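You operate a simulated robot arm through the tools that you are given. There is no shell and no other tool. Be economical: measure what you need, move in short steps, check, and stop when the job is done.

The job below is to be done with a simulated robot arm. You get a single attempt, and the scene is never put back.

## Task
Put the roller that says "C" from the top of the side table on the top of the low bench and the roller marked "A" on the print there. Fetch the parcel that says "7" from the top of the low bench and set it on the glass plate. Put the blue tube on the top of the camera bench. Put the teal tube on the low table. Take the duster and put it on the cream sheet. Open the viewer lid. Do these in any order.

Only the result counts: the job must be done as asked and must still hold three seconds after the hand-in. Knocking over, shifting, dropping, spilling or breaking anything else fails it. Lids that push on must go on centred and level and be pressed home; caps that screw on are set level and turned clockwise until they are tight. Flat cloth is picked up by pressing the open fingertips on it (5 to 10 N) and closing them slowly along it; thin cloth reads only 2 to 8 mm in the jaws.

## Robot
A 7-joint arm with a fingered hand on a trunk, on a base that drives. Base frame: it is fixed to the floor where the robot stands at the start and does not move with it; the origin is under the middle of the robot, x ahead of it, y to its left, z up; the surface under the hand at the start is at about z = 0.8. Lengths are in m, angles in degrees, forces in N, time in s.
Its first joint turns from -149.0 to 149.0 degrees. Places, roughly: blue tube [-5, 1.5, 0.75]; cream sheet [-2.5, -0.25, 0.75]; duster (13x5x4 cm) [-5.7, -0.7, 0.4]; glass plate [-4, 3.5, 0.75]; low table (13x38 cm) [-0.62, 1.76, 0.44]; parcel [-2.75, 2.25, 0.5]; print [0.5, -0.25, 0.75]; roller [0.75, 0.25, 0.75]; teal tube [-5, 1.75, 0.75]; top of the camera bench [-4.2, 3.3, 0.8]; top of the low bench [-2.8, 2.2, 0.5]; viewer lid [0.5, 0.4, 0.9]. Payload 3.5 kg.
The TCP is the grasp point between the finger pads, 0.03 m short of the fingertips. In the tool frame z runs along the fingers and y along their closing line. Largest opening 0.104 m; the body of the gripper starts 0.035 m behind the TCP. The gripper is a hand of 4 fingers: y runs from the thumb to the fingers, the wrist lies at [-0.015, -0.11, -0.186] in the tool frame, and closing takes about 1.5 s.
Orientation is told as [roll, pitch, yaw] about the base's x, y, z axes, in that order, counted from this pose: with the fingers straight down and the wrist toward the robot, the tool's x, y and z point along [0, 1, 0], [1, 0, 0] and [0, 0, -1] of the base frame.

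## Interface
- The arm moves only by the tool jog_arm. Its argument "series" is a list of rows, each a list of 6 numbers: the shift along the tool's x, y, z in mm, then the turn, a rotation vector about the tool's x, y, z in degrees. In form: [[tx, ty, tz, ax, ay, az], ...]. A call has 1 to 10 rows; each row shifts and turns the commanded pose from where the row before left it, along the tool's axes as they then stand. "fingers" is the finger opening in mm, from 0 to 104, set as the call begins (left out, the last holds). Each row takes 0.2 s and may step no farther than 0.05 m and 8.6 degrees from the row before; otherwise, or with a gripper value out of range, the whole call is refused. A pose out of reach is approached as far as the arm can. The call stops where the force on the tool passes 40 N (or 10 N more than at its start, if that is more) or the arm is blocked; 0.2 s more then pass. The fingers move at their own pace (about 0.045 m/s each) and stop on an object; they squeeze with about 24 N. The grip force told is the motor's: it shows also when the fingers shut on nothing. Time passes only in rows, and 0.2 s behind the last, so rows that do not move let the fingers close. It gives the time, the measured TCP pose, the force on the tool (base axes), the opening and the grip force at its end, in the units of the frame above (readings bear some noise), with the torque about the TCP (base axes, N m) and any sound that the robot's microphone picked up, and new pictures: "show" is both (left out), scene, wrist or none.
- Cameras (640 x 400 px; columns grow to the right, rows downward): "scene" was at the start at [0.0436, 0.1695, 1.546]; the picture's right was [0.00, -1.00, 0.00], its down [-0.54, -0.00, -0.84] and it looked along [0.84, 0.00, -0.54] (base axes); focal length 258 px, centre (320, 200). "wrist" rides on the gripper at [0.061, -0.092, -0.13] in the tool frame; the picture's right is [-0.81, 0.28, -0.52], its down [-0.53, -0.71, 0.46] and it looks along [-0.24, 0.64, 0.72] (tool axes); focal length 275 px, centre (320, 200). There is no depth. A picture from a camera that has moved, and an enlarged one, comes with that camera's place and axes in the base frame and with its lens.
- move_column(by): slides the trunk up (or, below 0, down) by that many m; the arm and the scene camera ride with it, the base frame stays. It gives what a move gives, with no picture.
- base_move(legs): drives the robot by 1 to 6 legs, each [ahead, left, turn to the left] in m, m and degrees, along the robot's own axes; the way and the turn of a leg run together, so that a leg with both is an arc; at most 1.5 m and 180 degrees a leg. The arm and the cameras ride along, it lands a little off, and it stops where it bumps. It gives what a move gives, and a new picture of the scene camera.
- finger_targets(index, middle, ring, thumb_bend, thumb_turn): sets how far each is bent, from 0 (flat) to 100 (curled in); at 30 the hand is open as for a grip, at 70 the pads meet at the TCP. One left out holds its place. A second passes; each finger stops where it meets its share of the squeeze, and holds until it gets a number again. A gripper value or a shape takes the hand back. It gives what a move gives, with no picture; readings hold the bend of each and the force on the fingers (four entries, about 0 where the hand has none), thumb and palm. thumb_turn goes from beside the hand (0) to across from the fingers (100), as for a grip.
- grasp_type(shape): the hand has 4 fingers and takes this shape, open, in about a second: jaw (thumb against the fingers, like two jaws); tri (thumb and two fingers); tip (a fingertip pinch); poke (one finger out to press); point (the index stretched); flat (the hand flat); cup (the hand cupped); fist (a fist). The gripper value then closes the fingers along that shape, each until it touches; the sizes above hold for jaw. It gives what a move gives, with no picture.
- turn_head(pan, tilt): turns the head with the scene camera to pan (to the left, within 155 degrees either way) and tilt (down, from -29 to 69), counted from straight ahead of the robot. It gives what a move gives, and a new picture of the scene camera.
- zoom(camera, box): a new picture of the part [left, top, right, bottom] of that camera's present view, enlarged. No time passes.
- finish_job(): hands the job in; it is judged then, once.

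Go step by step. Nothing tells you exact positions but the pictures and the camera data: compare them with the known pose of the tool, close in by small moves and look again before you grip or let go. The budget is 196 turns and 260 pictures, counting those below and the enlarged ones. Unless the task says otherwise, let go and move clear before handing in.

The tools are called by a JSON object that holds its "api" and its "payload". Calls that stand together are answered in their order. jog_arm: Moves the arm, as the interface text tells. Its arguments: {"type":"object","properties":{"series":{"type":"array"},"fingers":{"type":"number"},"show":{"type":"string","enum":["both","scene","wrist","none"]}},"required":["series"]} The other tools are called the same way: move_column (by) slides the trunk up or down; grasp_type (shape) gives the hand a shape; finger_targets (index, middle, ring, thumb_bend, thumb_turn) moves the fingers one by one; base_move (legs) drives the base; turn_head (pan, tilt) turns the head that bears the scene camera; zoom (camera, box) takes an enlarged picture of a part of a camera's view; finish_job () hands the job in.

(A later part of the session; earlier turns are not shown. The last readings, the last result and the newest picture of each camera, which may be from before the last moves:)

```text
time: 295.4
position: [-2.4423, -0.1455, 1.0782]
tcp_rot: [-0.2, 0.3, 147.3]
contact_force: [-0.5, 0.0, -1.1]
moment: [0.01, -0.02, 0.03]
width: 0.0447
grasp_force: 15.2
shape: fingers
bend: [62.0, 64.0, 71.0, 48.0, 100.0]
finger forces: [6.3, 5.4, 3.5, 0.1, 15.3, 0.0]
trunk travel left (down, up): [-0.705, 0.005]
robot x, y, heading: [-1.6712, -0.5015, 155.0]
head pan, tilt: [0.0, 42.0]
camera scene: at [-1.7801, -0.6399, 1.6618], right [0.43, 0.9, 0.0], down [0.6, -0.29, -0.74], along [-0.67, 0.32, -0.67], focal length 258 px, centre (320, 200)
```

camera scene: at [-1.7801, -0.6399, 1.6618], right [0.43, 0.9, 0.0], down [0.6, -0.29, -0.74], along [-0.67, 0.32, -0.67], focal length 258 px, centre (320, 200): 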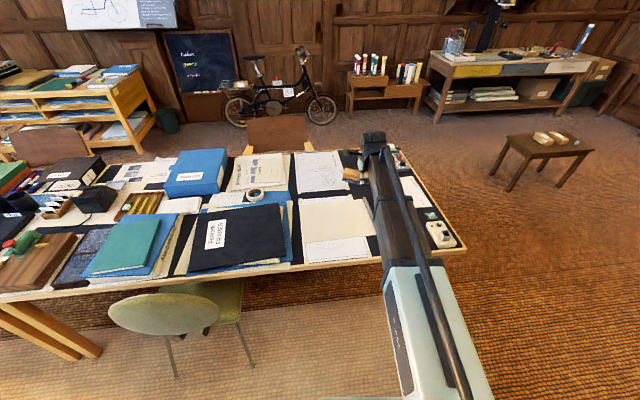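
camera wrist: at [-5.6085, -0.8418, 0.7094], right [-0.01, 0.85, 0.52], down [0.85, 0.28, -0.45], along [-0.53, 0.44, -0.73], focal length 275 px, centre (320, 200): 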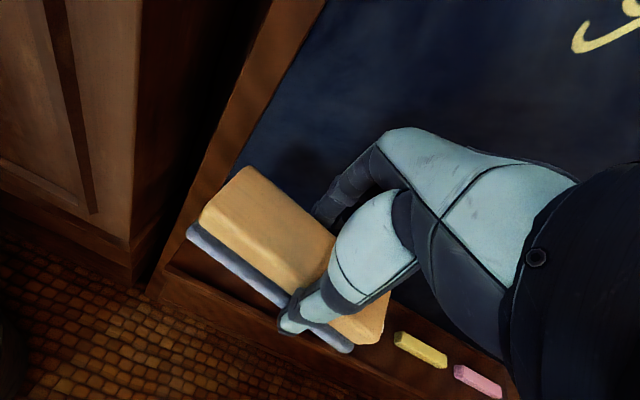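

The cream sheet centre is about (-2.53, -0.20, 0.76). Moving over and descending partway.

{"api": "jog_arm", "payload": {"series": [[32, 13, 10, 0, 0, 0], [32, 13, 20, 0, 0, 0], [31, 13, 30, 0, 0, 0], [0, 0, 45, 0, 0, 0], [0, 0, 45, 0, 0, 0], [0, 0, 30, 0, 0, 0], [0, 0, 0, 0, 0, 0]]}}

{"api": "zoom", "payload": {"camera": "scene", "box": [270, 130, 430, 260]}}

```text
time: 297.0
position: [-2.5248, -0.2035, 0.8952]
tcp_rot: [-0.2, 0.3, 147.3]
contact_force: [0.0, -0.8, -1.8]
moment: [0.02, -0.03, 0.0]
width: 0.0447
grasp_force: 15.3
shape: fingers
bend: [62.0, 64.0, 71.0, 48.0, 100.0]
finger forces: [6.5, 5.6, 3.3, 0.0, 15.4, 0.1]
trunk travel left (down, up): [-0.705, 0.005]
robot x, y, heading: [-1.6728, -0.5005, 154.7]
head pan, tilt: [0.0, 42.0]
camera scene: at [-1.78, -0.6399, 1.6617], right [0.43, 0.9, 0.0], down [0.61, -0.29, -0.74], along [-0.67, 0.32, -0.67], focal length 258 px, centre (320, 200)
camera wrist: at [-2.4803, -0.3052, 1.0264], right [0.2, 0.83, 0.52], down [0.89, 0.06, -0.45], along [-0.41, 0.55, -0.73], focal length 275 px, centre (320, 200)
```

scene: 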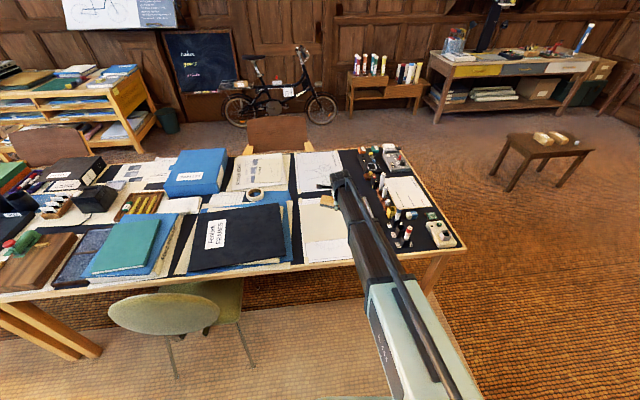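
wrist: 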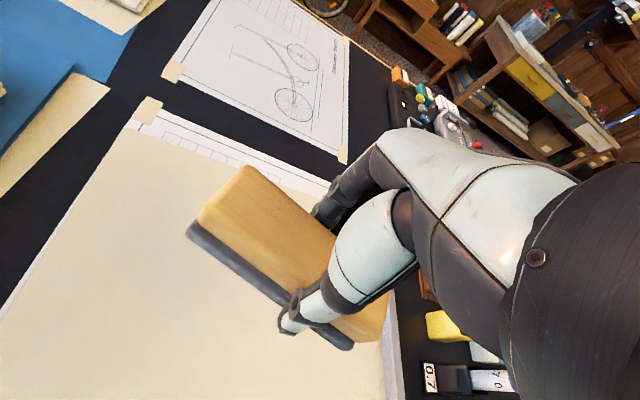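

```text
3.08 times, centred on (350, 195) of scene
camera zoom: at [-1.78, -0.6399, 1.6617], right [0.43, 0.9, 0.0], down [0.61, -0.29, -0.74], along [-0.67, 0.32, -0.67], focal length 795 px, centre (228, 215)
```

zoom: 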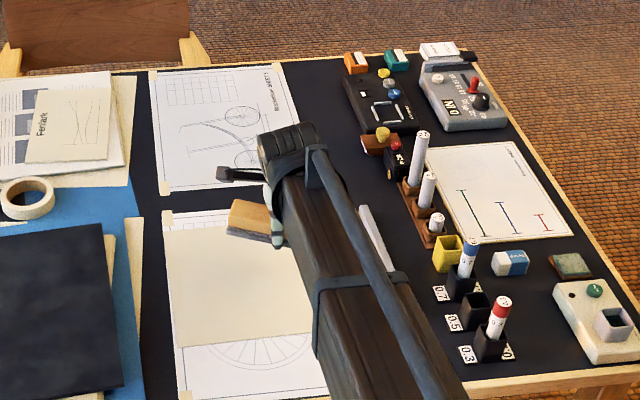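

Shifting to the sheet's middle (-2.505, -0.262) and lowering.

{"api": "jog_arm", "payload": {"series": [[20, -25, 10, 0, 0, 0], [19, -24, 10, 0, 0, 0], [0, 0, 30, 0, 0, 0], [0, 0, 15, 0, 0, 0], [0, 0, 0, 0, 0, 0]]}}

{"api": "zoom", "payload": {"camera": "scene", "box": [270, 130, 430, 260]}}

```text
time: 298.2
position: [-2.5064, -0.2642, 0.8302]
tcp_rot: [-0.2, 0.3, 147.3]
contact_force: [-0.6, -0.9, -1.0]
moment: [-0.04, -0.01, 0.02]
width: 0.0445
grasp_force: 15.0
shape: fingers
bend: [62.0, 64.0, 71.0, 48.0, 100.0]
finger forces: [6.4, 5.7, 3.3, 0.0, 15.4, 0.0]
trunk travel left (down, up): [-0.705, 0.005]
robot x, y, heading: [-1.6702, -0.5035, 154.5]
head pan, tilt: [0.0, 42.0]
camera scene: at [-1.7801, -0.6399, 1.6617], right [0.43, 0.9, 0.0], down [0.61, -0.29, -0.74], along [-0.67, 0.32, -0.67], focal length 258 px, centre (320, 200)
camera wrist: at [-2.4612, -0.3655, 0.9621], right [0.2, 0.83, 0.52], down [0.89, 0.06, -0.45], along [-0.41, 0.55, -0.73], focal length 275 px, centre (320, 200)
```

scene: 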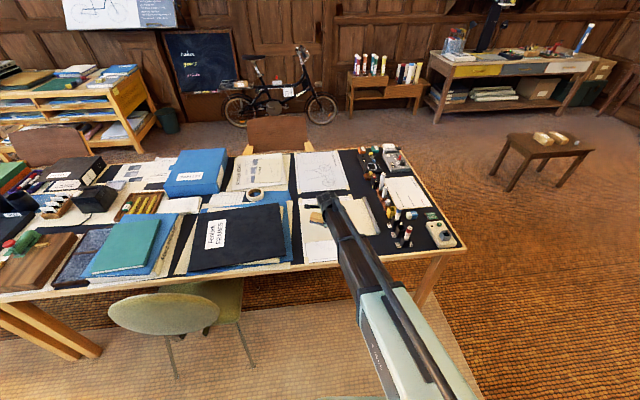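
wrist: 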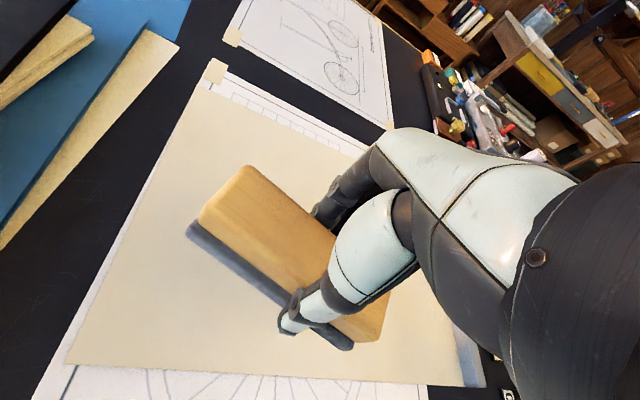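

```text
3.08 times, centred on (350, 195) of scene
camera zoom: at [-1.7801, -0.6399, 1.6617], right [0.43, 0.9, 0.0], down [0.61, -0.29, -0.74], along [-0.67, 0.32, -0.67], focal length 795 px, centre (228, 215)
```

zoom: 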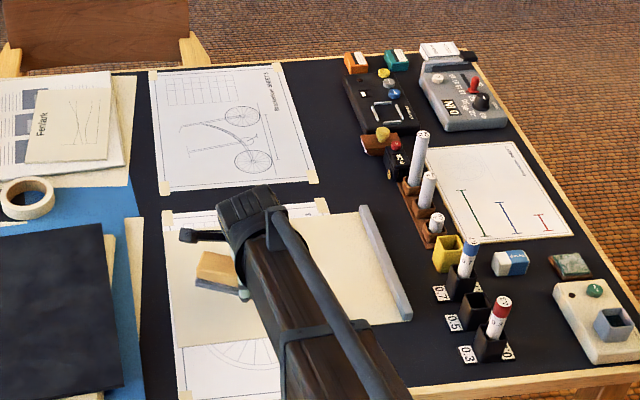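

Duster hangs over the middle of the cream sheet. Lowering to contact.

{"api": "jog_arm", "payload": {"series": [[0, 0, 8, 0, 0, 0], [0, 0, 5, 0, 0, 0], [0, 0, 3, 0, 0, 0], [0, 0, 0, 0, 0, 0]], "show": "none"}}

```text
time: 299.2
position: [-2.5047, -0.2649, 0.8172]
tcp_rot: [-0.1, 0.3, 147.4]
contact_force: [0.9, 0.0, -1.4]
moment: [0.0, -0.01, -0.02]
width: 0.0447
grasp_force: 14.7
shape: fingers
bend: [62.0, 64.0, 71.0, 48.0, 100.0]
finger forces: [6.4, 5.8, 3.4, 0.0, 15.3, 0.0]
trunk travel left (down, up): [-0.705, 0.005]
robot x, y, heading: [-1.6696, -0.5011, 154.5]
head pan, tilt: [0.0, 42.0]
```

{"api": "jog_arm", "payload": {"series": [[0, 0, 4, 0, 0, 0], [0, 0, 3, 0, 0, 0], [0, 0, 2, 0, 0, 0], [0, 0, 0, 0, 0, 0]], "show": "wrist"}}

```text
time: 300.2
position: [-2.5052, -0.2635, 0.8072]
tcp_rot: [-0.3, 0.3, 147.3]
contact_force: [-0.5, -0.5, -0.2]
moment: [-0.01, 0.02, -0.02]
width: 0.0447
grasp_force: 15.3
shape: fingers
bend: [62.0, 64.0, 71.0, 48.0, 100.0]
finger forces: [6.4, 5.8, 3.3, 0.0, 15.3, 0.0]
trunk travel left (down, up): [-0.705, 0.005]
robot x, y, heading: [-1.6705, -0.5006, 154.3]
head pan, tilt: [0.0, 42.0]
camera wrist: at [-2.4602, -0.366, 0.9384], right [0.2, 0.83, 0.52], down [0.89, 0.06, -0.45], along [-0.41, 0.55, -0.73], focal length 275 px, centre (320, 200)
```

wrist: 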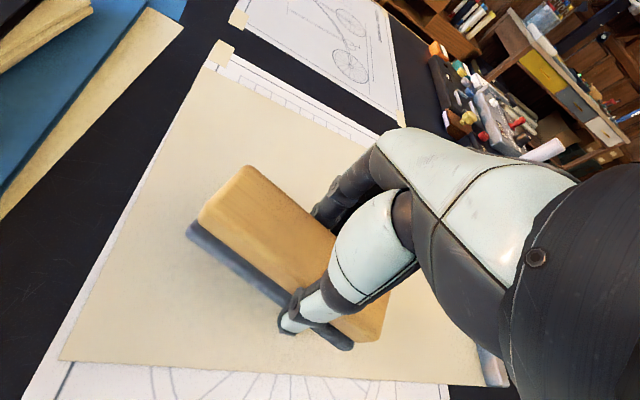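

{"api": "jog_arm", "payload": {"series": [[0, 0, 3, 0, 0, 0], [0, 0, 2, 0, 0, 0], [0, 0, 2, 0, 0, 0], [0, 0, 0, 0, 0, 0]], "show": "none"}}

```text
time: 301.2
position: [-2.5054, -0.2635, 0.7996]
tcp_rot: [-0.2, 0.3, 147.3]
contact_force: [-0.2, 0.0, 0.0]
moment: [0.03, 0.0, 0.03]
width: 0.0449
grasp_force: 14.7
shape: fingers
bend: [62.0, 64.0, 71.0, 48.0, 100.0]
finger forces: [6.3, 5.6, 3.3, 0.1, 15.4, 0.0]
trunk travel left (down, up): [-0.705, 0.005]
robot x, y, heading: [-1.672, -0.502, 154.7]
head pan, tilt: [0.0, 42.0]
```

{"api": "jog_arm", "payload": {"series": [[0, 0, 2, 0, 0, 0], [0, 0, 2, 0, 0, 0], [0, 0, 2, 0, 0, 0], [0, 0, 0, 0, 0, 0]], "show": "none"}}

```text
time: 302.2
position: [-2.5057, -0.2638, 0.7943]
tcp_rot: [-0.1, 0.3, 147.3]
contact_force: [-0.2, -0.4, -1.4]
moment: [0.0, -0.01, -0.01]
width: 0.0446
grasp_force: 15.3
shape: fingers
bend: [62.0, 64.0, 71.0, 48.0, 100.0]
finger forces: [6.4, 5.7, 3.2, 0.0, 15.4, 0.0]
trunk travel left (down, up): [-0.705, 0.005]
robot x, y, heading: [-1.6716, -0.5022, 154.7]
head pan, tilt: [0.0, 42.0]
```

{"api": "jog_arm", "payload": {"series": [[0, 0, 2, 0, 0, 0], [0, 0, 2, 0, 0, 0], [0, 0, 2, 0, 0, 0], [0, 0, 0, 0, 0, 0]], "show": "wrist"}}

```text
time: 303.2
position: [-2.5048, -0.263, 0.7872]
tcp_rot: [-0.2, 0.3, 147.3]
contact_force: [0.2, -0.4, -0.2]
moment: [0.06, -0.02, 0.0]
width: 0.0445
grasp_force: 15.4
shape: fingers
bend: [62.0, 64.0, 71.0, 48.0, 100.0]
finger forces: [6.4, 5.7, 3.3, 0.1, 15.4, 0.1]
trunk travel left (down, up): [-0.705, 0.005]
robot x, y, heading: [-1.6726, -0.505, 154.6]
head pan, tilt: [0.0, 42.0]
camera wrist: at [-2.4602, -0.3646, 0.9193], right [0.2, 0.83, 0.52], down [0.89, 0.06, -0.45], along [-0.41, 0.55, -0.73], focal length 275 px, centre (320, 200)
```

wrist: 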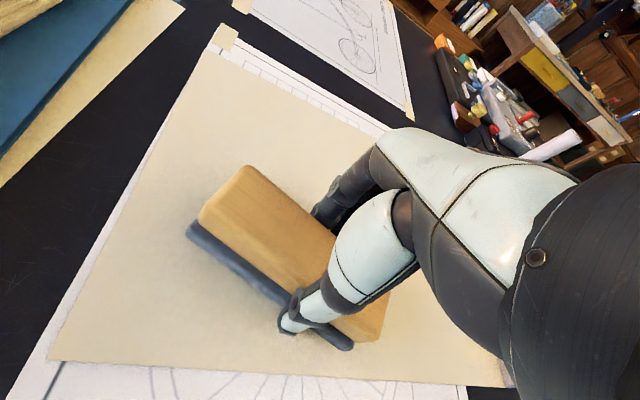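

{"api": "jog_arm", "payload": {"series": [[0, 0, 2, 0, 0, 0], [0, 0, 2, 0, 0, 0], [0, 0, 0, 0, 0, 0]], "show": "none"}}

```text
time: 304.0
position: [-2.5059, -0.2622, 0.784]
tcp_rot: [-0.2, 0.3, 147.3]
contact_force: [-0.1, -0.2, -0.9]
moment: [0.0, 0.01, 0.02]
width: 0.0449
grasp_force: 15.9
shape: fingers
bend: [62.0, 64.0, 71.0, 48.0, 100.0]
finger forces: [6.3, 5.7, 3.3, 0.0, 15.4, 0.0]
trunk travel left (down, up): [-0.705, 0.005]
robot x, y, heading: [-1.6698, -0.5011, 154.5]
head pan, tilt: [0.0, 42.0]
```

{"api": "jog_arm", "payload": {"series": [[0, 0, 2, 0, 0, 0], [0, 0, 2, 0, 0, 0], [0, 0, 2, 0, 0, 0], [0, 0, 0, 0, 0, 0]], "show": "none"}}

```text
time: 305.0
position: [-2.5054, -0.2627, 0.7775]
tcp_rot: [-0.2, 0.2, 147.3]
contact_force: [-2.7, 0.1, 8.3]
moment: [0.25, -0.21, 0.08]
width: 0.0444
grasp_force: 19.5
shape: fingers
bend: [62.0, 64.0, 72.0, 48.0, 100.0]
finger forces: [5.8, 5.6, 11.8, 0.0, 16.9, 0.1]
trunk travel left (down, up): [-0.705, 0.005]
robot x, y, heading: [-1.6712, -0.5024, 154.8]
head pan, tilt: [0.0, 42.0]
```

Contact. Opening the hand.

{"api": "finger_targets", "payload": {"index": 36, "middle": 36, "ring": 36, "thumb_bend": 30}}

{"api": "jog_arm", "payload": {"series": [[0, 0, -10, 0, 0, 0], [0, 0, -30, 0, 0, 0], [0, 0, -45, 0, 0, 0], [0, 0, -45, 0, 0, 0], [0, 0, -45, 0, 0, 0], [0, 0, -45, 0, 0, 0], [0, 0, -45, 0, 0, 0]]}}

```text
time: 306.0
position: [-2.5056, -0.2638, 0.7785]
tcp_rot: [-0.2, 0.3, 147.4]
contact_force: [-0.1, -0.6, -0.8]
moment: [0.0, 0.0, -0.02]
width: 0.0952
grasp_force: 0.0
shape: fingers
bend: [36.0, 36.0, 36.0, 30.0, 98.0]
finger forces: [0.0, 0.0, 0.0, 0.1, 0.1, 0.1]
trunk travel left (down, up): [-0.705, 0.005]
robot x, y, heading: [-1.6713, -0.4991, 154.7]
head pan, tilt: [0.0, 42.0]
```

```text
time: 307.6
position: [-2.507, -0.2643, 1.0443]
tcp_rot: [-0.2, 0.3, 147.3]
contact_force: [0.5, 0.5, 0.4]
moment: [0.02, -0.01, 0.01]
width: 0.0955
grasp_force: 0.1
shape: fingers
bend: [36.0, 36.0, 36.0, 30.0, 98.0]
finger forces: [0.0, 0.0, 0.0, 0.0, 0.1, 0.1]
trunk travel left (down, up): [-0.705, 0.005]
robot x, y, heading: [-1.6714, -0.5025, 154.7]
head pan, tilt: [0.0, 42.0]
camera scene: at [-1.7797, -0.64, 1.6617], right [0.43, 0.9, 0.0], down [0.6, -0.29, -0.74], along [-0.67, 0.32, -0.67], focal length 258 px, centre (320, 200)
camera wrist: at [-2.4621, -0.3657, 1.1758], right [0.2, 0.83, 0.52], down [0.89, 0.06, -0.45], along [-0.41, 0.55, -0.73], focal length 275 px, centre (320, 200)
```

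scene: 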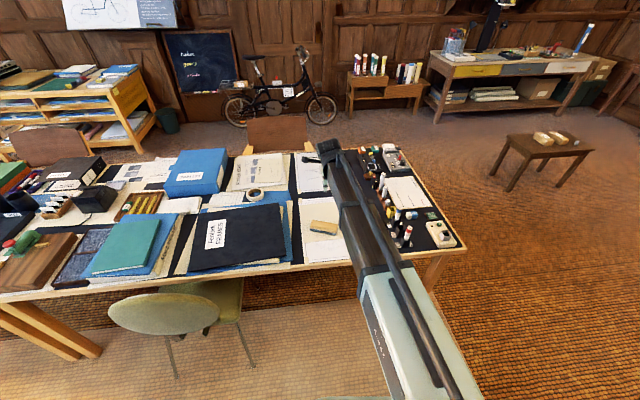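
wrist: 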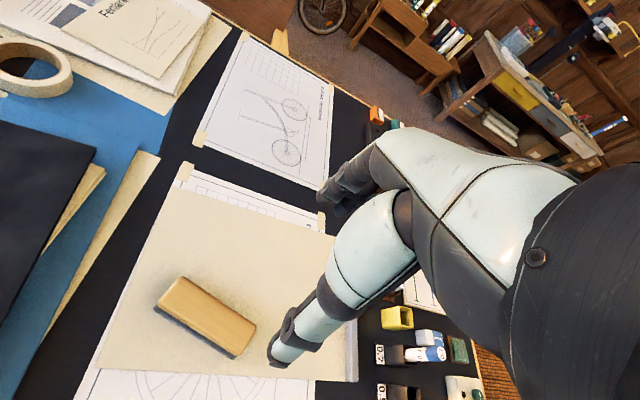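

The duster rests on the cream sheet. Now back around to the tube rack for the teal tube.

{"api": "base_move", "payload": {"legs": [[-0.3, 0, 0], [0, -1.5, 0], [0, 0, 17], [1.4, 0, 0], [1.4, 0, 0]]}}

{"api": "grasp_type", "payload": {"shape": "jaw"}}

```text
time: 330.8
position: [-4.4823, 0.9035, 1.0445]
tcp_rot: [-0.2, 0.3, 168.3]
contact_force: [-0.3, -1.1, 0.3]
moment: [-0.02, -0.01, 0.01]
width: 0.0954
grasp_force: 0.1
shape: fingers
bend: [36.0, 36.0, 36.0, 30.0, 98.0]
finger forces: [0.0, 0.0, 0.0, 0.0, 0.0, 0.1]
trunk travel left (down, up): [-0.705, 0.005]
robot x, y, heading: [-3.6175, 0.9817, 176.1]
head pan, tilt: [0.0, 42.0]
camera scene: at [-3.67, 0.8137, 1.6617], right [0.07, 1.0, 0.0], down [0.67, -0.05, -0.74], along [-0.74, 0.05, -0.67], focal length 258 px, centre (320, 200)
```

scene: 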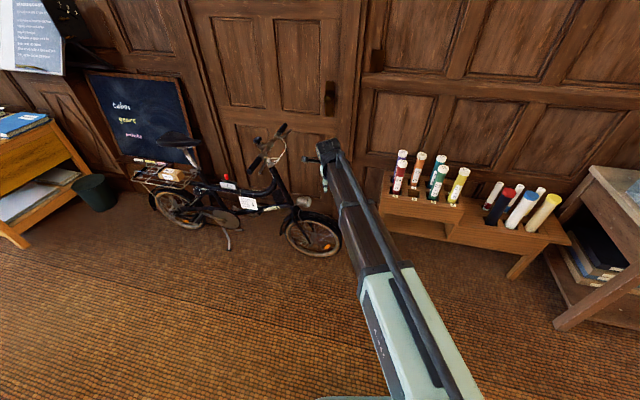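

```text
time: 331.7
position: [-4.4835, 0.9024, 1.0438]
tcp_rot: [-0.2, 0.3, 168.4]
contact_force: [0.0, 1.0, -0.4]
moment: [0.02, -0.01, -0.01]
width: 0.1036
grasp_force: 0.0
shape: jaw
bend: [30.0, 30.0, 30.0, 30.0, 98.0]
finger forces: [0.0, 0.1, 0.0, 0.1, 0.0, 0.1]
trunk travel left (down, up): [-0.705, 0.005]
robot x, y, heading: [-3.6178, 0.9818, 175.8]
head pan, tilt: [0.0, 42.0]
```

Raising the hand, then shifting right and approaching the rack; I'll yaw the hand +45° so thumb and fingers fit diagonally between neighbours.

{"api": "jog_arm", "payload": {"series": [[0, 0, -45, 0, 0, -8], [0, 0, -45, 0, 0, -8], [0, 0, 0, 0, 0, -8], [0, 0, 0, 0, 0, -8], [0, 0, 0, 0, 0, -8], [0, 0, 0, 0, 0, -6]], "show": "none"}}

{"api": "base_move", "payload": {"legs": [[0, -0.55, 0], [0, 0, -12], [0.45, 0, 0]]}}

{"api": "jog_arm", "payload": {"series": [[0, 0, 0, 0, 0, 0]], "show": "wrist"}}

```text
time: 333.1
position: [-4.484, 0.9017, 1.1329]
tcp_rot: [0.0, 0.3, -145.5]
contact_force: [0.4, 0.1, 0.4]
moment: [0.03, 0.0, 0.04]
width: 0.1037
grasp_force: 0.0
shape: jaw
bend: [30.0, 30.0, 30.0, 30.0, 98.0]
finger forces: [0.1, 0.0, 0.0, 0.0, 0.0, 0.0]
trunk travel left (down, up): [-0.705, 0.005]
robot x, y, heading: [-3.6135, 0.9823, 175.7]
head pan, tilt: [0.0, 42.0]
```

```text
time: 339.4
position: [-4.8743, 1.7809, 1.1334]
tcp_rot: [0.1, 0.4, -158.4]
contact_force: [0.0, 0.1, -0.4]
moment: [0.01, 0.0, -0.01]
width: 0.1036
grasp_force: 0.1
shape: jaw
bend: [30.0, 30.0, 30.0, 30.0, 98.0]
finger forces: [0.0, 0.0, 0.0, 0.0, 0.0, 0.1]
trunk travel left (down, up): [-0.705, 0.005]
robot x, y, heading: [-4.0142, 1.6659, 162.9]
head pan, tilt: [0.0, 42.0]
camera scene: at [-4.1016, 1.5124, 1.6617], right [0.29, 0.96, 0.0], down [0.64, -0.2, -0.74], along [-0.71, 0.22, -0.67], focal length 258 px, centre (320, 200)
```

scene: 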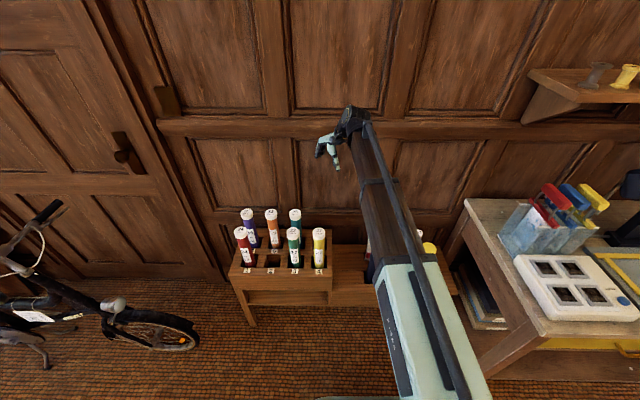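

```text
time: 339.8
position: [-4.8754, 1.7804, 1.1334]
tcp_rot: [0.0, 0.5, -158.5]
contact_force: [0.6, 0.7, 0.4]
moment: [0.0, 0.0, 0.01]
width: 0.1038
grasp_force: 0.0
shape: jaw
bend: [30.0, 30.0, 30.0, 30.0, 98.0]
finger forces: [0.0, 0.0, 0.0, 0.0, 0.1, 0.1]
trunk travel left (down, up): [-0.705, 0.005]
robot x, y, heading: [-4.0124, 1.6653, 163.1]
head pan, tilt: [0.0, 42.0]
camera wrist: at [-4.7659, 1.7557, 1.2656], right [-0.56, 0.65, 0.52], down [0.47, 0.76, -0.45], along [-0.68, -0.01, -0.73], focal length 275 px, centre (320, 200)
```

wrist: 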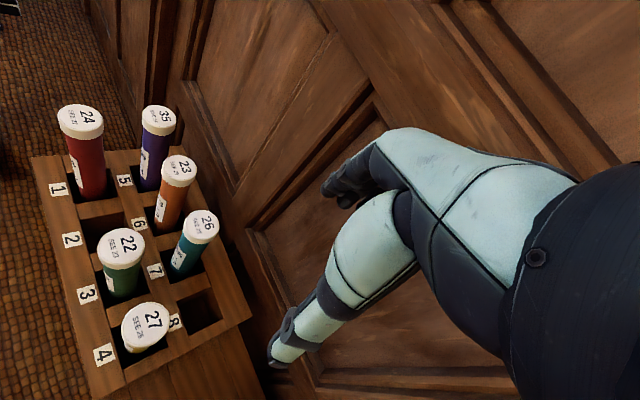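

Teal cap centre at (-4.957, 1.654, 0.794). Moving above it.

{"api": "jog_arm", "payload": {"series": [[22, 31, 20, 0, 0, 0], [22, 31, 20, 0, 0, 0], [22, 31, 20, 0, 0, 0], [21, 30, 20, 0, 0, 0], [0, 0, 45, 0, 0, 0], [0, 0, 45, 0, 0, 0], [0, 0, 45, 0, 0, 0], [0, 0, 0, 0, 0, 0]]}}

{"api": "zoom", "payload": {"camera": "scene", "box": [220, 150, 400, 290]}}

```text
time: 341.6
position: [-4.9527, 1.6508, 0.9158]
tcp_rot: [0.0, 0.3, -158.5]
contact_force: [0.1, 0.3, -0.2]
moment: [-0.01, -0.02, 0.0]
width: 0.1041
grasp_force: 0.1
shape: jaw
bend: [30.0, 30.0, 30.0, 30.0, 98.0]
finger forces: [0.1, 0.0, 0.0, 0.1, 0.1, 0.1]
trunk travel left (down, up): [-0.705, 0.005]
robot x, y, heading: [-4.0135, 1.6661, 163.2]
head pan, tilt: [0.0, 42.0]
camera scene: at [-4.1006, 1.5122, 1.6617], right [0.29, 0.96, 0.0], down [0.64, -0.2, -0.74], along [-0.71, 0.22, -0.67], focal length 258 px, centre (320, 200)
camera wrist: at [-4.8447, 1.6271, 1.0473], right [-0.56, 0.65, 0.52], down [0.47, 0.76, -0.45], along [-0.68, -0.01, -0.73], focal length 275 px, centre (320, 200)
```

scene: 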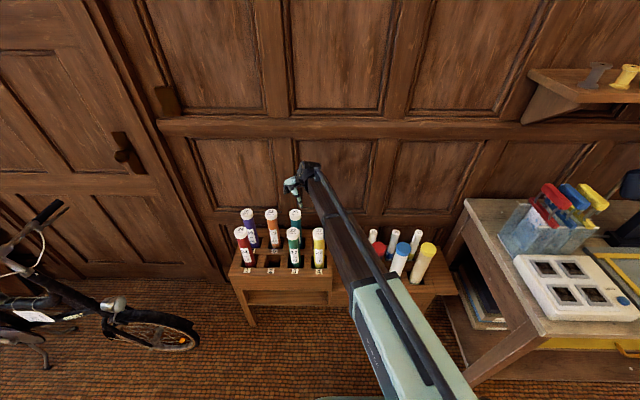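
wrist: 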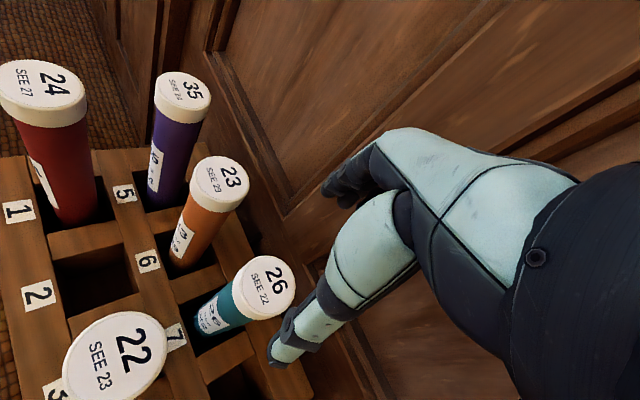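

```text
2.86 times, centred on (310, 220) of scene
camera zoom: at [-4.1006, 1.5122, 1.6617], right [0.29, 0.96, 0.0], down [0.64, -0.2, -0.74], along [-0.71, 0.22, -0.67], focal length 738 px, centre (349, 143)
```

zoom: 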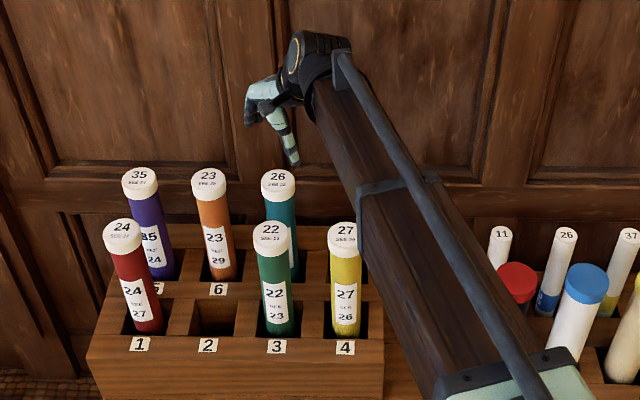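

Centred over the teal cap. Descending to grip height.

{"api": "jog_arm", "payload": {"series": [[-1, 0, 30, 0, 0, 0], [0, 0, 30, 0, 0, 0], [0, 0, 30, 0, 0, 0], [0, 0, 25, 0, 0, 0], [0, 0, 15, 0, 0, 0], [0, 0, 13, 0, 0, 0], [0, 0, 0, 0, 0, 0]]}}

```text
time: 343.2
position: [-4.9548, 1.6558, 0.7754]
tcp_rot: [-0.1, 0.4, -158.5]
contact_force: [-0.4, 0.4, 0.0]
moment: [0.01, -0.02, 0.03]
width: 0.1038
grasp_force: 0.1
shape: jaw
bend: [30.0, 30.0, 30.0, 30.0, 98.0]
finger forces: [0.1, 0.0, 0.1, 0.0, 0.0, 0.0]
trunk travel left (down, up): [-0.705, 0.005]
robot x, y, heading: [-4.0121, 1.6625, 163.3]
head pan, tilt: [0.0, 42.0]
camera scene: at [-4.1007, 1.5122, 1.6617], right [0.29, 0.96, 0.0], down [0.64, -0.2, -0.74], along [-0.71, 0.22, -0.67], focal length 258 px, centre (320, 200)
camera wrist: at [-4.8464, 1.632, 0.9065], right [-0.56, 0.65, 0.52], down [0.47, 0.76, -0.45], along [-0.68, -0.01, -0.73], focal length 275 px, centre (320, 200)
```

scene: 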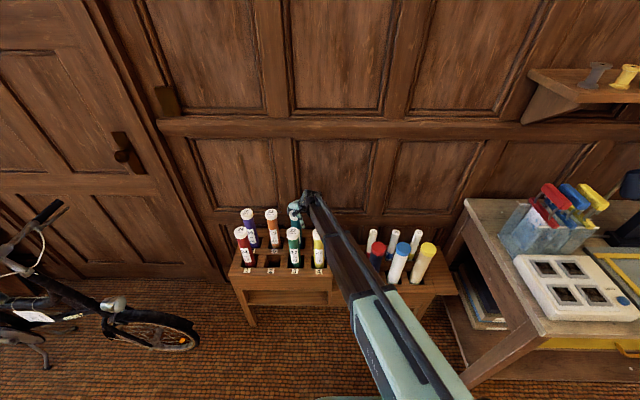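
wrist: 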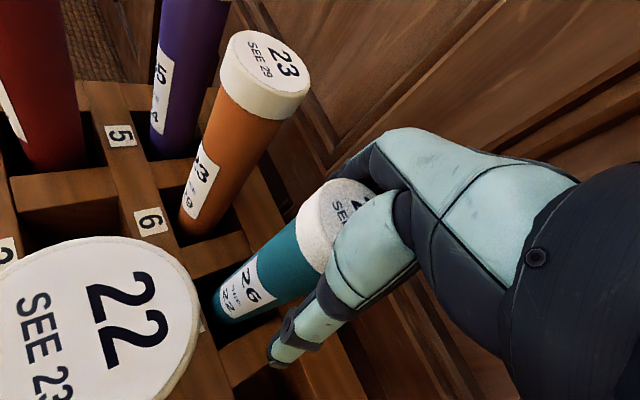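

Clear of neighbours. Closing on the teal tube.

{"api": "jog_arm", "payload": {"fingers": 0, "series": [[0, 0, 0, 0, 0, 0], [0, 0, 0, 0, 0, 0], [0, 0, 0, 0, 0, 0], [0, 0, 0, 0, 0, 0], [0, 0, 0, 0, 0, 0], [0, 0, 0, 0, 0, 0], [0, 0, 0, 0, 0, 0], [0, 0, 0, 0, 0, 0]], "show": "none"}}

{"api": "jog_arm", "payload": {"series": [[0, 0, -15, 0, 0, 0], [0, 0, -25, 0, 0, 0], [0, 0, -40, 0, 0, 0], [0, 0, -45, 0, 0, 0], [0, 0, -45, 0, 0, 0], [0, 0, -45, 0, 0, 0], [0, 0, -45, 0, 0, 0], [0, 0, -45, 0, 0, 0], [0, 0, -45, 0, 0, 0], [0, 0, 0, 0, 0, 0]]}}

```text
time: 345.0
position: [-4.9548, 1.6547, 0.7749]
tcp_rot: [0.1, 0.4, -158.5]
contact_force: [-0.4, 0.1, -0.1]
moment: [0.01, 0.01, 0.01]
width: 0.0426
grasp_force: 24.1
shape: jaw
bend: [74.0, 49.0, 52.0, 73.0, 100.0]
finger forces: [13.2, 7.5, 0.1, 0.0, 20.2, 0.1]
trunk travel left (down, up): [-0.705, 0.005]
robot x, y, heading: [-4.0104, 1.6663, 162.7]
head pan, tilt: [0.0, 42.0]
```

```text
time: 347.2
position: [-4.9591, 1.6499, 1.1242]
tcp_rot: [0.1, 0.3, -158.5]
contact_force: [0.0, 1.3, -1.9]
moment: [0.0, 0.0, -0.05]
width: 0.0425
grasp_force: 23.9
shape: jaw
bend: [74.0, 49.0, 52.0, 73.0, 100.0]
finger forces: [13.1, 7.5, 0.0, 0.0, 20.3, 0.0]
trunk travel left (down, up): [-0.705, 0.005]
robot x, y, heading: [-4.0116, 1.6662, 163.0]
head pan, tilt: [0.0, 42.0]
camera scene: at [-4.1011, 1.5122, 1.6617], right [0.29, 0.96, 0.0], down [0.64, -0.2, -0.74], along [-0.71, 0.22, -0.67], focal length 258 px, centre (320, 200)
camera wrist: at [-4.8503, 1.6272, 1.2555], right [-0.56, 0.65, 0.51], down [0.47, 0.76, -0.45], along [-0.68, -0.01, -0.73], focal length 275 px, centre (320, 200)
```

scene: 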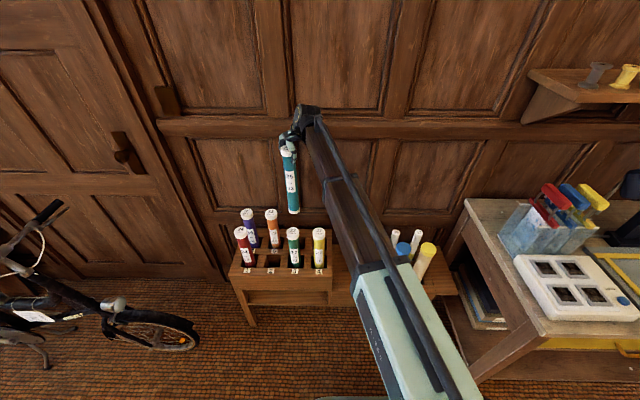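
wrist: 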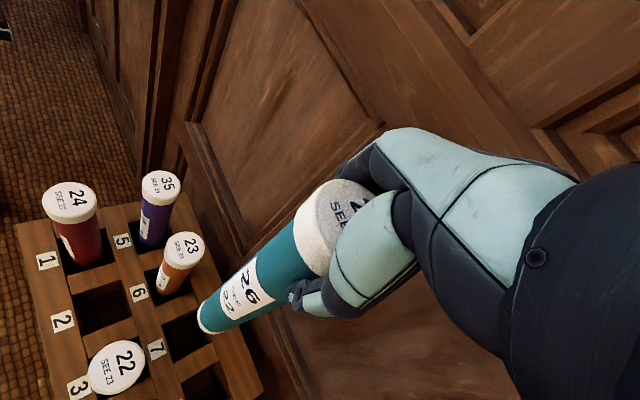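

Teal tube is out cleanly. Raising and retracting a bit, then driving toward the low table.

{"api": "jog_arm", "payload": {"series": [[0, 0, -45, 0, 0, 0], [0, 0, -30, 0, 0, 0], [30, -38, 0, 0, 0, 0], [30, -38, 0, 0, 0, 0], [30, -38, 0, 0, 0, 0]], "show": "none"}}

{"api": "base_move", "payload": {"legs": [[-0.55, 0, 0], [0, 0, -163], [0.3, -0.45, 0], [1.45, 0, 0], [1.25, -0.25, 0]]}}

{"api": "turn_head", "payload": {"pan": 80, "tilt": 42}}

```text
time: 348.4
position: [-4.8178, 1.6118, 1.2037]
tcp_rot: [0.0, 0.3, -158.6]
contact_force: [-0.3, -0.9, -1.0]
moment: [-0.04, -0.02, 0.03]
width: 0.0424
grasp_force: 23.9
shape: jaw
bend: [74.0, 49.0, 52.0, 73.0, 100.0]
finger forces: [13.5, 7.2, 0.0, 0.0, 20.4, 0.0]
trunk travel left (down, up): [-0.705, 0.005]
robot x, y, heading: [-4.0138, 1.6655, 162.8]
head pan, tilt: [0.0, 42.0]
```

```text
time: 373.8
position: [0.2817, 1.1333, 1.204]
tcp_rot: [0.0, 0.4, 38.9]
contact_force: [-0.7, 0.2, -1.3]
moment: [-0.03, 0.04, 0.02]
width: 0.0416
grasp_force: 24.0
shape: jaw
bend: [74.0, 49.0, 52.0, 73.0, 100.0]
finger forces: [12.9, 7.4, 0.0, 0.0, 19.6, 0.0]
trunk travel left (down, up): [-0.705, 0.005]
robot x, y, heading: [-0.4741, 0.8401, 0.2]
head pan, tilt: [0.0, 42.0]
camera scene: at [-0.4351, 1.0127, 1.6617], right [0.01, -1.0, 0.0], down [-0.67, 0.0, -0.74], along [0.74, 0.0, -0.67], focal length 258 px, centre (320, 200)
```

scene: 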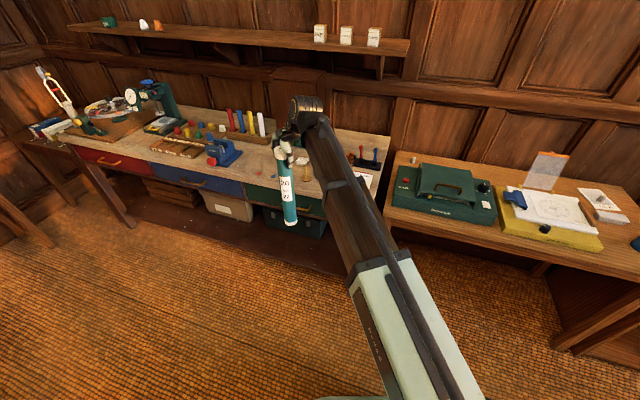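

```text
time: 375.3
position: [0.2815, 1.1331, 1.2046]
tcp_rot: [0.0, 0.5, 39.0]
contact_force: [0.4, 1.0, -2.9]
moment: [-0.01, -0.01, 0.02]
width: 0.0415
grasp_force: 24.0
shape: jaw
bend: [74.0, 49.0, 52.0, 73.0, 100.0]
finger forces: [12.9, 7.5, 0.0, 0.0, 19.7, 0.0]
trunk travel left (down, up): [-0.705, 0.005]
robot x, y, heading: [-0.4696, 0.8444, 0.4]
head pan, tilt: [80.0, 42.0]
camera scene: at [-0.5049, 1.0947, 1.6617], right [0.99, -0.17, 0.0], down [-0.11, -0.66, -0.74], along [0.13, 0.73, -0.67], focal length 258 px, centre (320, 200)
```

scene: 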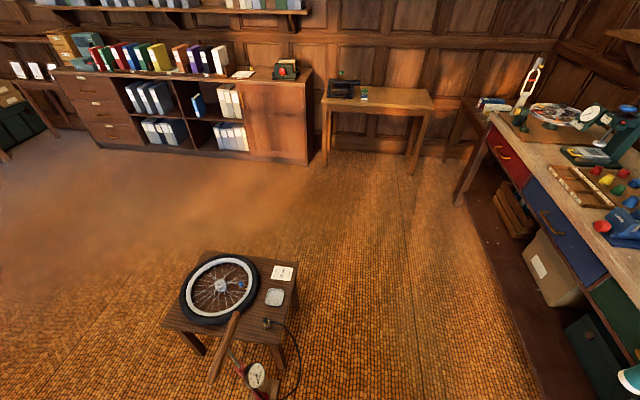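

{"api": "zoom", "payload": {"camera": "scene", "box": [150, 240, 350, 400]}}

```text
2.50 times, centred on (250, 320) of scene
camera zoom: at [-0.5049, 1.0947, 1.6617], right [0.99, -0.17, 0.0], down [-0.11, -0.66, -0.74], along [0.13, 0.73, -0.67], focal length 646 px, centre (495, -100)
```

zoom: 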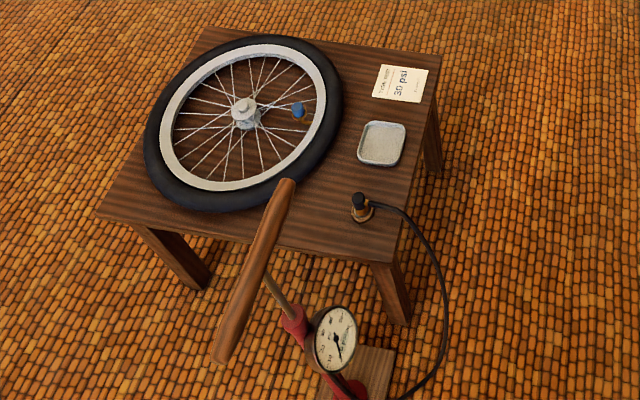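

The low table's free spot on its east strip is between the dish and the hose nozzle, about (-0.605, 1.672). A left turn of ~78° here swings the tube over it.

{"api": "base_move", "payload": {"legs": [[0, 0, 78]]}}

{"api": "turn_head", "payload": {"pan": 20, "tilt": 55}}

{"api": "jog_arm", "payload": {"series": [[0, 0, 0, 0, 0, 0]], "show": "wrist"}}

```text
time: 379.1
position: [-0.6167, 1.6381, 1.2036]
tcp_rot: [0.0, 0.5, 118.1]
contact_force: [-0.2, -0.5, -2.5]
moment: [0.0, -0.01, 0.02]
width: 0.0412
grasp_force: 23.8
shape: jaw
bend: [74.0, 49.0, 52.0, 74.0, 100.0]
finger forces: [12.8, 7.2, 0.0, 0.0, 19.4, 0.0]
trunk travel left (down, up): [-0.705, 0.005]
robot x, y, heading: [-0.4719, 0.845, 79.6]
head pan, tilt: [80.0, 42.0]
camera scene: at [-0.7272, 0.8584, 1.6617], right [0.35, 0.94, 0.0], down [0.63, -0.23, -0.74], along [-0.7, 0.26, -0.67], focal length 258 px, centre (320, 200)
```

scene: 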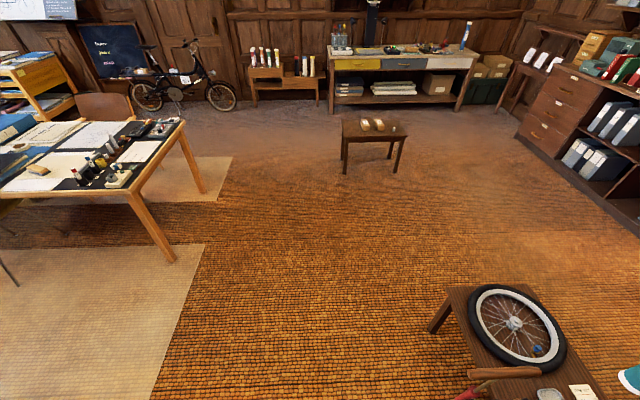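

```text
time: 380.4
position: [-0.6166, 1.6371, 1.2044]
tcp_rot: [0.0, 0.3, 118.0]
contact_force: [-0.1, -0.4, -1.6]
moment: [0.0, -0.02, 0.01]
width: 0.0414
grasp_force: 23.1
shape: jaw
bend: [74.0, 49.0, 52.0, 74.0, 100.0]
finger forces: [12.8, 7.2, 0.0, 0.1, 19.5, 0.0]
trunk travel left (down, up): [-0.705, 0.005]
robot x, y, heading: [-0.4741, 0.8431, 79.3]
head pan, tilt: [20.0, 55.0]
camera scene: at [-0.6608, 0.9003, 1.644], right [0.99, 0.17, 0.0], down [0.14, -0.81, -0.57], along [-0.1, 0.57, -0.82], focal length 258 px, centre (320, 200)
```

scene: 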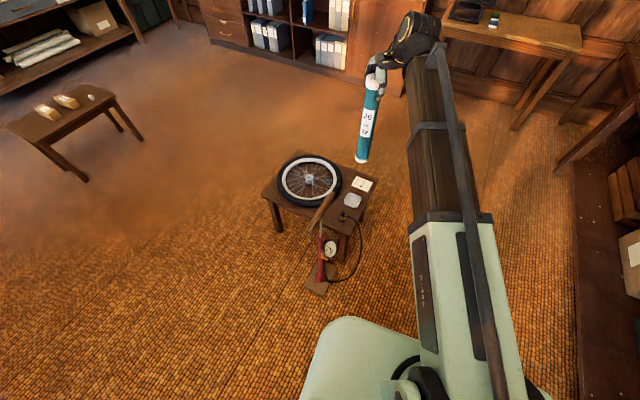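

```text
time: 380.8
position: [-0.6163, 1.6378, 1.2043]
tcp_rot: [0.0, 0.5, 118.2]
contact_force: [-0.3, 0.9, -2.1]
moment: [0.01, 0.01, 0.0]
width: 0.0413
grasp_force: 24.1
shape: jaw
bend: [74.0, 49.0, 52.0, 74.0, 100.0]
finger forces: [12.8, 7.1, 0.1, 0.0, 19.5, 0.0]
trunk travel left (down, up): [-0.705, 0.005]
robot x, y, heading: [-0.4726, 0.8452, 79.5]
head pan, tilt: [20.0, 55.0]
camera wrist: at [-0.6264, 1.5287, 1.3358], right [0.58, 0.63, 0.52], down [0.81, -0.38, -0.45], along [-0.09, 0.68, -0.73], focal length 275 px, centre (320, 200)
```

wrist: 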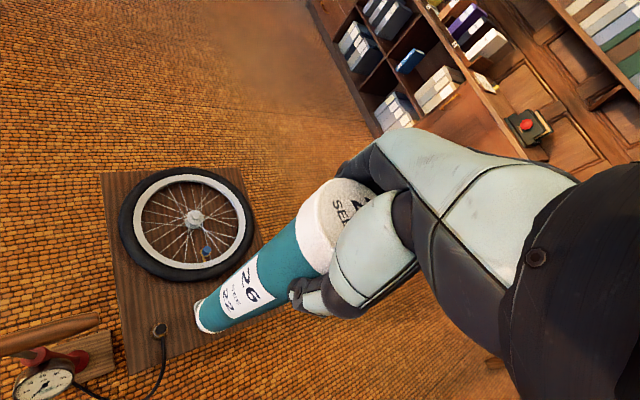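

Nozzle at (-0.658, 1.618), dish's near edge at y≈1.70, east edge at x≈-0.554. Target for the tube: (-0.600, 1.660). Aligning and lowering the trunk.

{"api": "jog_arm", "payload": {"series": [[-12, 6, 0, 0, 0, 0], [-12, 6, 0, 0, 0, 0]], "show": "none"}}

{"api": "move_column", "payload": {"by": -0.33}}

{"api": "jog_arm", "payload": {"series": [[0, 0, 0, 0, 0, 0]]}}

```text
time: 381.4
position: [-0.6028, 1.6607, 1.2036]
tcp_rot: [-0.1, 0.4, 118.1]
contact_force: [0.1, 0.0, -1.9]
moment: [0.02, -0.01, -0.02]
width: 0.0414
grasp_force: 24.1
shape: jaw
bend: [74.0, 49.0, 52.0, 73.0, 100.0]
finger forces: [12.8, 7.2, 0.0, 0.0, 19.6, 0.0]
trunk travel left (down, up): [-0.705, 0.005]
robot x, y, heading: [-0.4703, 0.8441, 79.5]
head pan, tilt: [20.0, 55.0]
```

```text
time: 384.7
position: [-0.6014, 1.6616, 0.8735]
tcp_rot: [0.0, 0.4, 118.0]
contact_force: [0.3, -0.6, -2.6]
moment: [-0.02, -0.01, -0.01]
width: 0.0415
grasp_force: 24.1
shape: jaw
bend: [74.0, 49.0, 52.0, 73.0, 100.0]
finger forces: [12.9, 7.1, 0.0, 0.0, 19.5, 0.1]
trunk travel left (down, up): [-0.375, 0.335]
robot x, y, heading: [-0.4743, 0.8434, 79.4]
head pan, tilt: [20.0, 55.0]
```

```text
time: 385.1
position: [-0.6026, 1.6602, 0.8729]
tcp_rot: [0.0, 0.3, 118.1]
contact_force: [-0.3, 0.4, -1.9]
moment: [0.0, 0.0, -0.02]
width: 0.0414
grasp_force: 24.2
shape: jaw
bend: [74.0, 49.0, 52.0, 73.0, 100.0]
finger forces: [12.8, 7.2, 0.0, 0.0, 19.6, 0.1]
trunk travel left (down, up): [-0.375, 0.335]
robot x, y, heading: [-0.4727, 0.8416, 79.6]
head pan, tilt: [20.0, 55.0]
camera scene: at [-0.6607, 0.9003, 1.314], right [0.99, 0.17, 0.0], down [0.14, -0.81, -0.57], along [-0.09, 0.57, -0.82], focal length 258 px, centre (320, 200)
camera wrist: at [-0.6116, 1.5517, 1.0048], right [0.58, 0.63, 0.52], down [0.81, -0.38, -0.45], along [-0.09, 0.68, -0.73], focal length 275 px, centre (320, 200)
```

scene: 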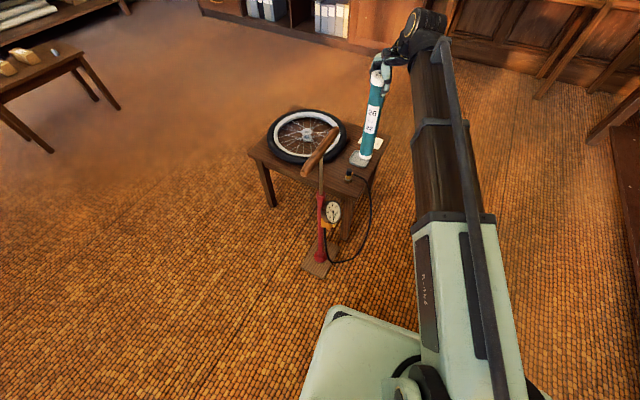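
wrist: 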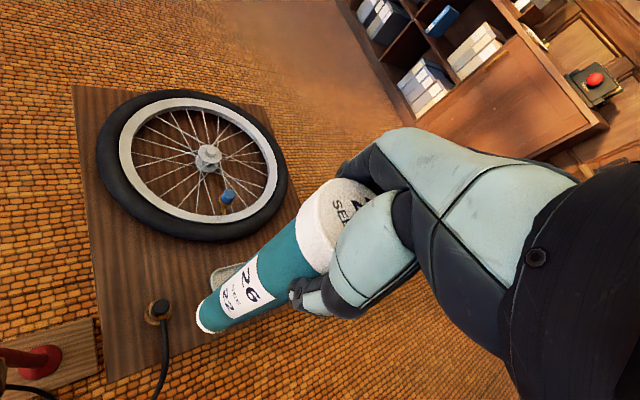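

{"api": "zoom", "payload": {"camera": "scene", "box": [310, 110, 410, 210]}}

{"api": "zoom", "payload": {"camera": "wrist", "box": [120, 240, 320, 390]}}

```text
4.00 times, centred on (360, 160) of scene
camera zoom: at [-0.6607, 0.9003, 1.314], right [0.99, 0.17, 0.0], down [0.14, -0.81, -0.57], along [-0.09, 0.57, -0.82], focal length 1033 px, centre (160, 360)
```

zoom: 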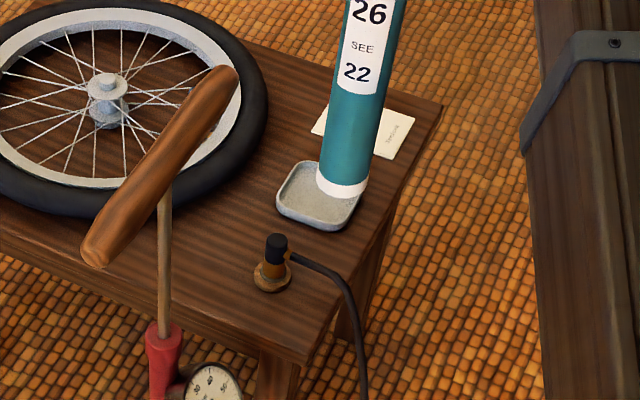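

```text
2.67 times, centred on (220, 315) of wrist
camera zoom: at [-0.6116, 1.5517, 1.0048], right [0.58, 0.63, 0.52], down [0.81, -0.38, -0.45], along [-0.09, 0.68, -0.73], focal length 734 px, centre (587, -107)
```

zoom: 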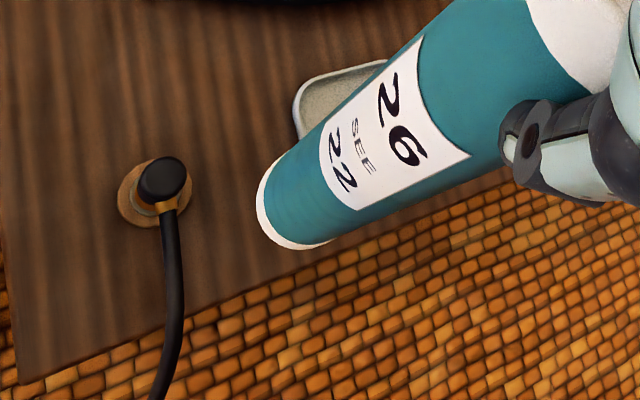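

Balanced clear spot computed at (-0.610, 1.657). Nudging 8 mm and lowering to just above the table.

{"api": "jog_arm", "payload": {"series": [[8, 0, 15, 0, 0, 0], [0, 0, 40, 0, 0, 0], [0, 0, 30, 0, 0, 0], [0, 0, 10, 0, 0, 0], [0, 0, 0, 0, 0, 0]], "show": "none"}}

{"api": "zoom", "payload": {"camera": "scene", "box": [310, 130, 410, 230]}}

{"api": "zoom", "payload": {"camera": "wrist", "box": [120, 240, 320, 390]}}

```text
time: 386.3
position: [-0.6087, 1.6564, 0.7772]
tcp_rot: [0.0, 0.4, 118.1]
contact_force: [-0.6, -0.4, -2.5]
moment: [-0.03, -0.02, -0.03]
width: 0.041
grasp_force: 23.9
shape: jaw
bend: [74.0, 49.0, 52.0, 73.0, 100.0]
finger forces: [12.9, 7.2, 0.0, 0.0, 19.6, 0.1]
trunk travel left (down, up): [-0.375, 0.335]
robot x, y, heading: [-0.4748, 0.8457, 79.5]
head pan, tilt: [20.0, 55.0]
```

```text
4.00 times, centred on (360, 180) of scene
camera zoom: at [-0.6607, 0.9003, 1.3139], right [0.99, 0.17, 0.0], down [0.14, -0.81, -0.57], along [-0.09, 0.57, -0.82], focal length 1033 px, centre (160, 280)
```

zoom: 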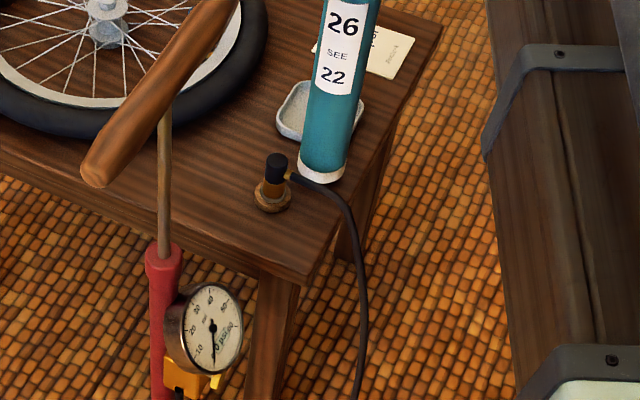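

```text
2.67 times, centred on (220, 315) of wrist
camera zoom: at [-0.6189, 1.5475, 0.9091], right [0.58, 0.63, 0.52], down [0.81, -0.38, -0.45], along [-0.09, 0.68, -0.73], focal length 734 px, centre (587, -107)
```

zoom: 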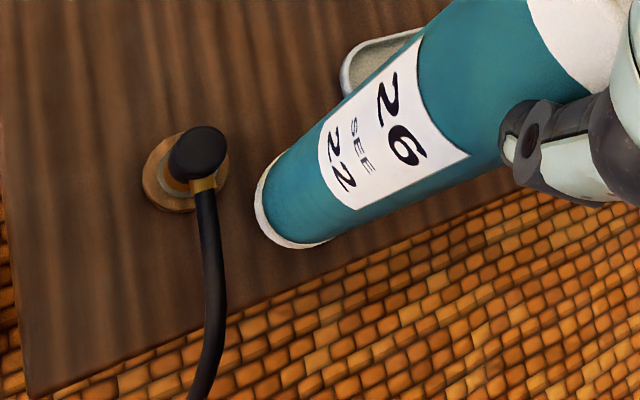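

{"api": "jog_arm", "payload": {"series": [[0, 0, 6, 0, 0, 0], [0, 0, 4, 0, 0, 0], [0, 0, 2, 0, 0, 0], [0, 0, 0, 0, 0, 0]], "show": "none"}}

```text
time: 387.3
position: [-0.6093, 1.6564, 0.7677]
tcp_rot: [0.0, 0.4, 118.1]
contact_force: [0.5, 0.3, -2.1]
moment: [-0.02, 0.03, -0.03]
width: 0.0414
grasp_force: 24.0
shape: jaw
bend: [74.0, 49.0, 52.0, 73.0, 100.0]
finger forces: [13.0, 7.2, 0.0, 0.1, 19.6, 0.1]
trunk travel left (down, up): [-0.375, 0.335]
robot x, y, heading: [-0.4748, 0.8445, 79.4]
head pan, tilt: [20.0, 55.0]
```

{"api": "jog_arm", "payload": {"series": [[0, 0, 3, 0, 0, 0], [0, 0, 3, 0, 0, 0], [0, 0, 2, 0, 0, 0], [0, 0, 0, 0, 0, 0]], "show": "none"}}

```text
time: 388.3
position: [-0.6082, 1.6548, 0.757]
tcp_rot: [-0.1, 0.3, 118.1]
contact_force: [-0.9, -0.2, -1.7]
moment: [-0.01, -0.02, 0.0]
width: 0.0414
grasp_force: 24.2
shape: jaw
bend: [74.0, 49.0, 52.0, 73.0, 100.0]
finger forces: [12.9, 7.1, 0.0, 0.0, 19.6, 0.0]
trunk travel left (down, up): [-0.375, 0.335]
robot x, y, heading: [-0.4796, 0.838, 79.5]
head pan, tilt: [20.0, 55.0]
```

{"api": "jog_arm", "payload": {"series": [[0, 0, 2, 0, 0, 0], [0, 0, 2, 0, 0, 0], [0, 0, 2, 0, 0, 0], [0, 0, 0, 0, 0, 0]], "show": "none"}}

```text
time: 389.3
position: [-0.6077, 1.6573, 0.7533]
tcp_rot: [0.0, 0.2, 118.1]
contact_force: [1.4, -1.3, 13.4]
moment: [0.06, 0.03, 0.04]
width: 0.0422
grasp_force: 24.3
shape: jaw
bend: [74.0, 49.0, 52.0, 73.0, 100.0]
finger forces: [13.8, 8.2, 0.0, 0.1, 22.4, 0.0]
trunk travel left (down, up): [-0.375, 0.335]
robot x, y, heading: [-0.4725, 0.8439, 79.8]
head pan, tilt: [20.0, 55.0]
```

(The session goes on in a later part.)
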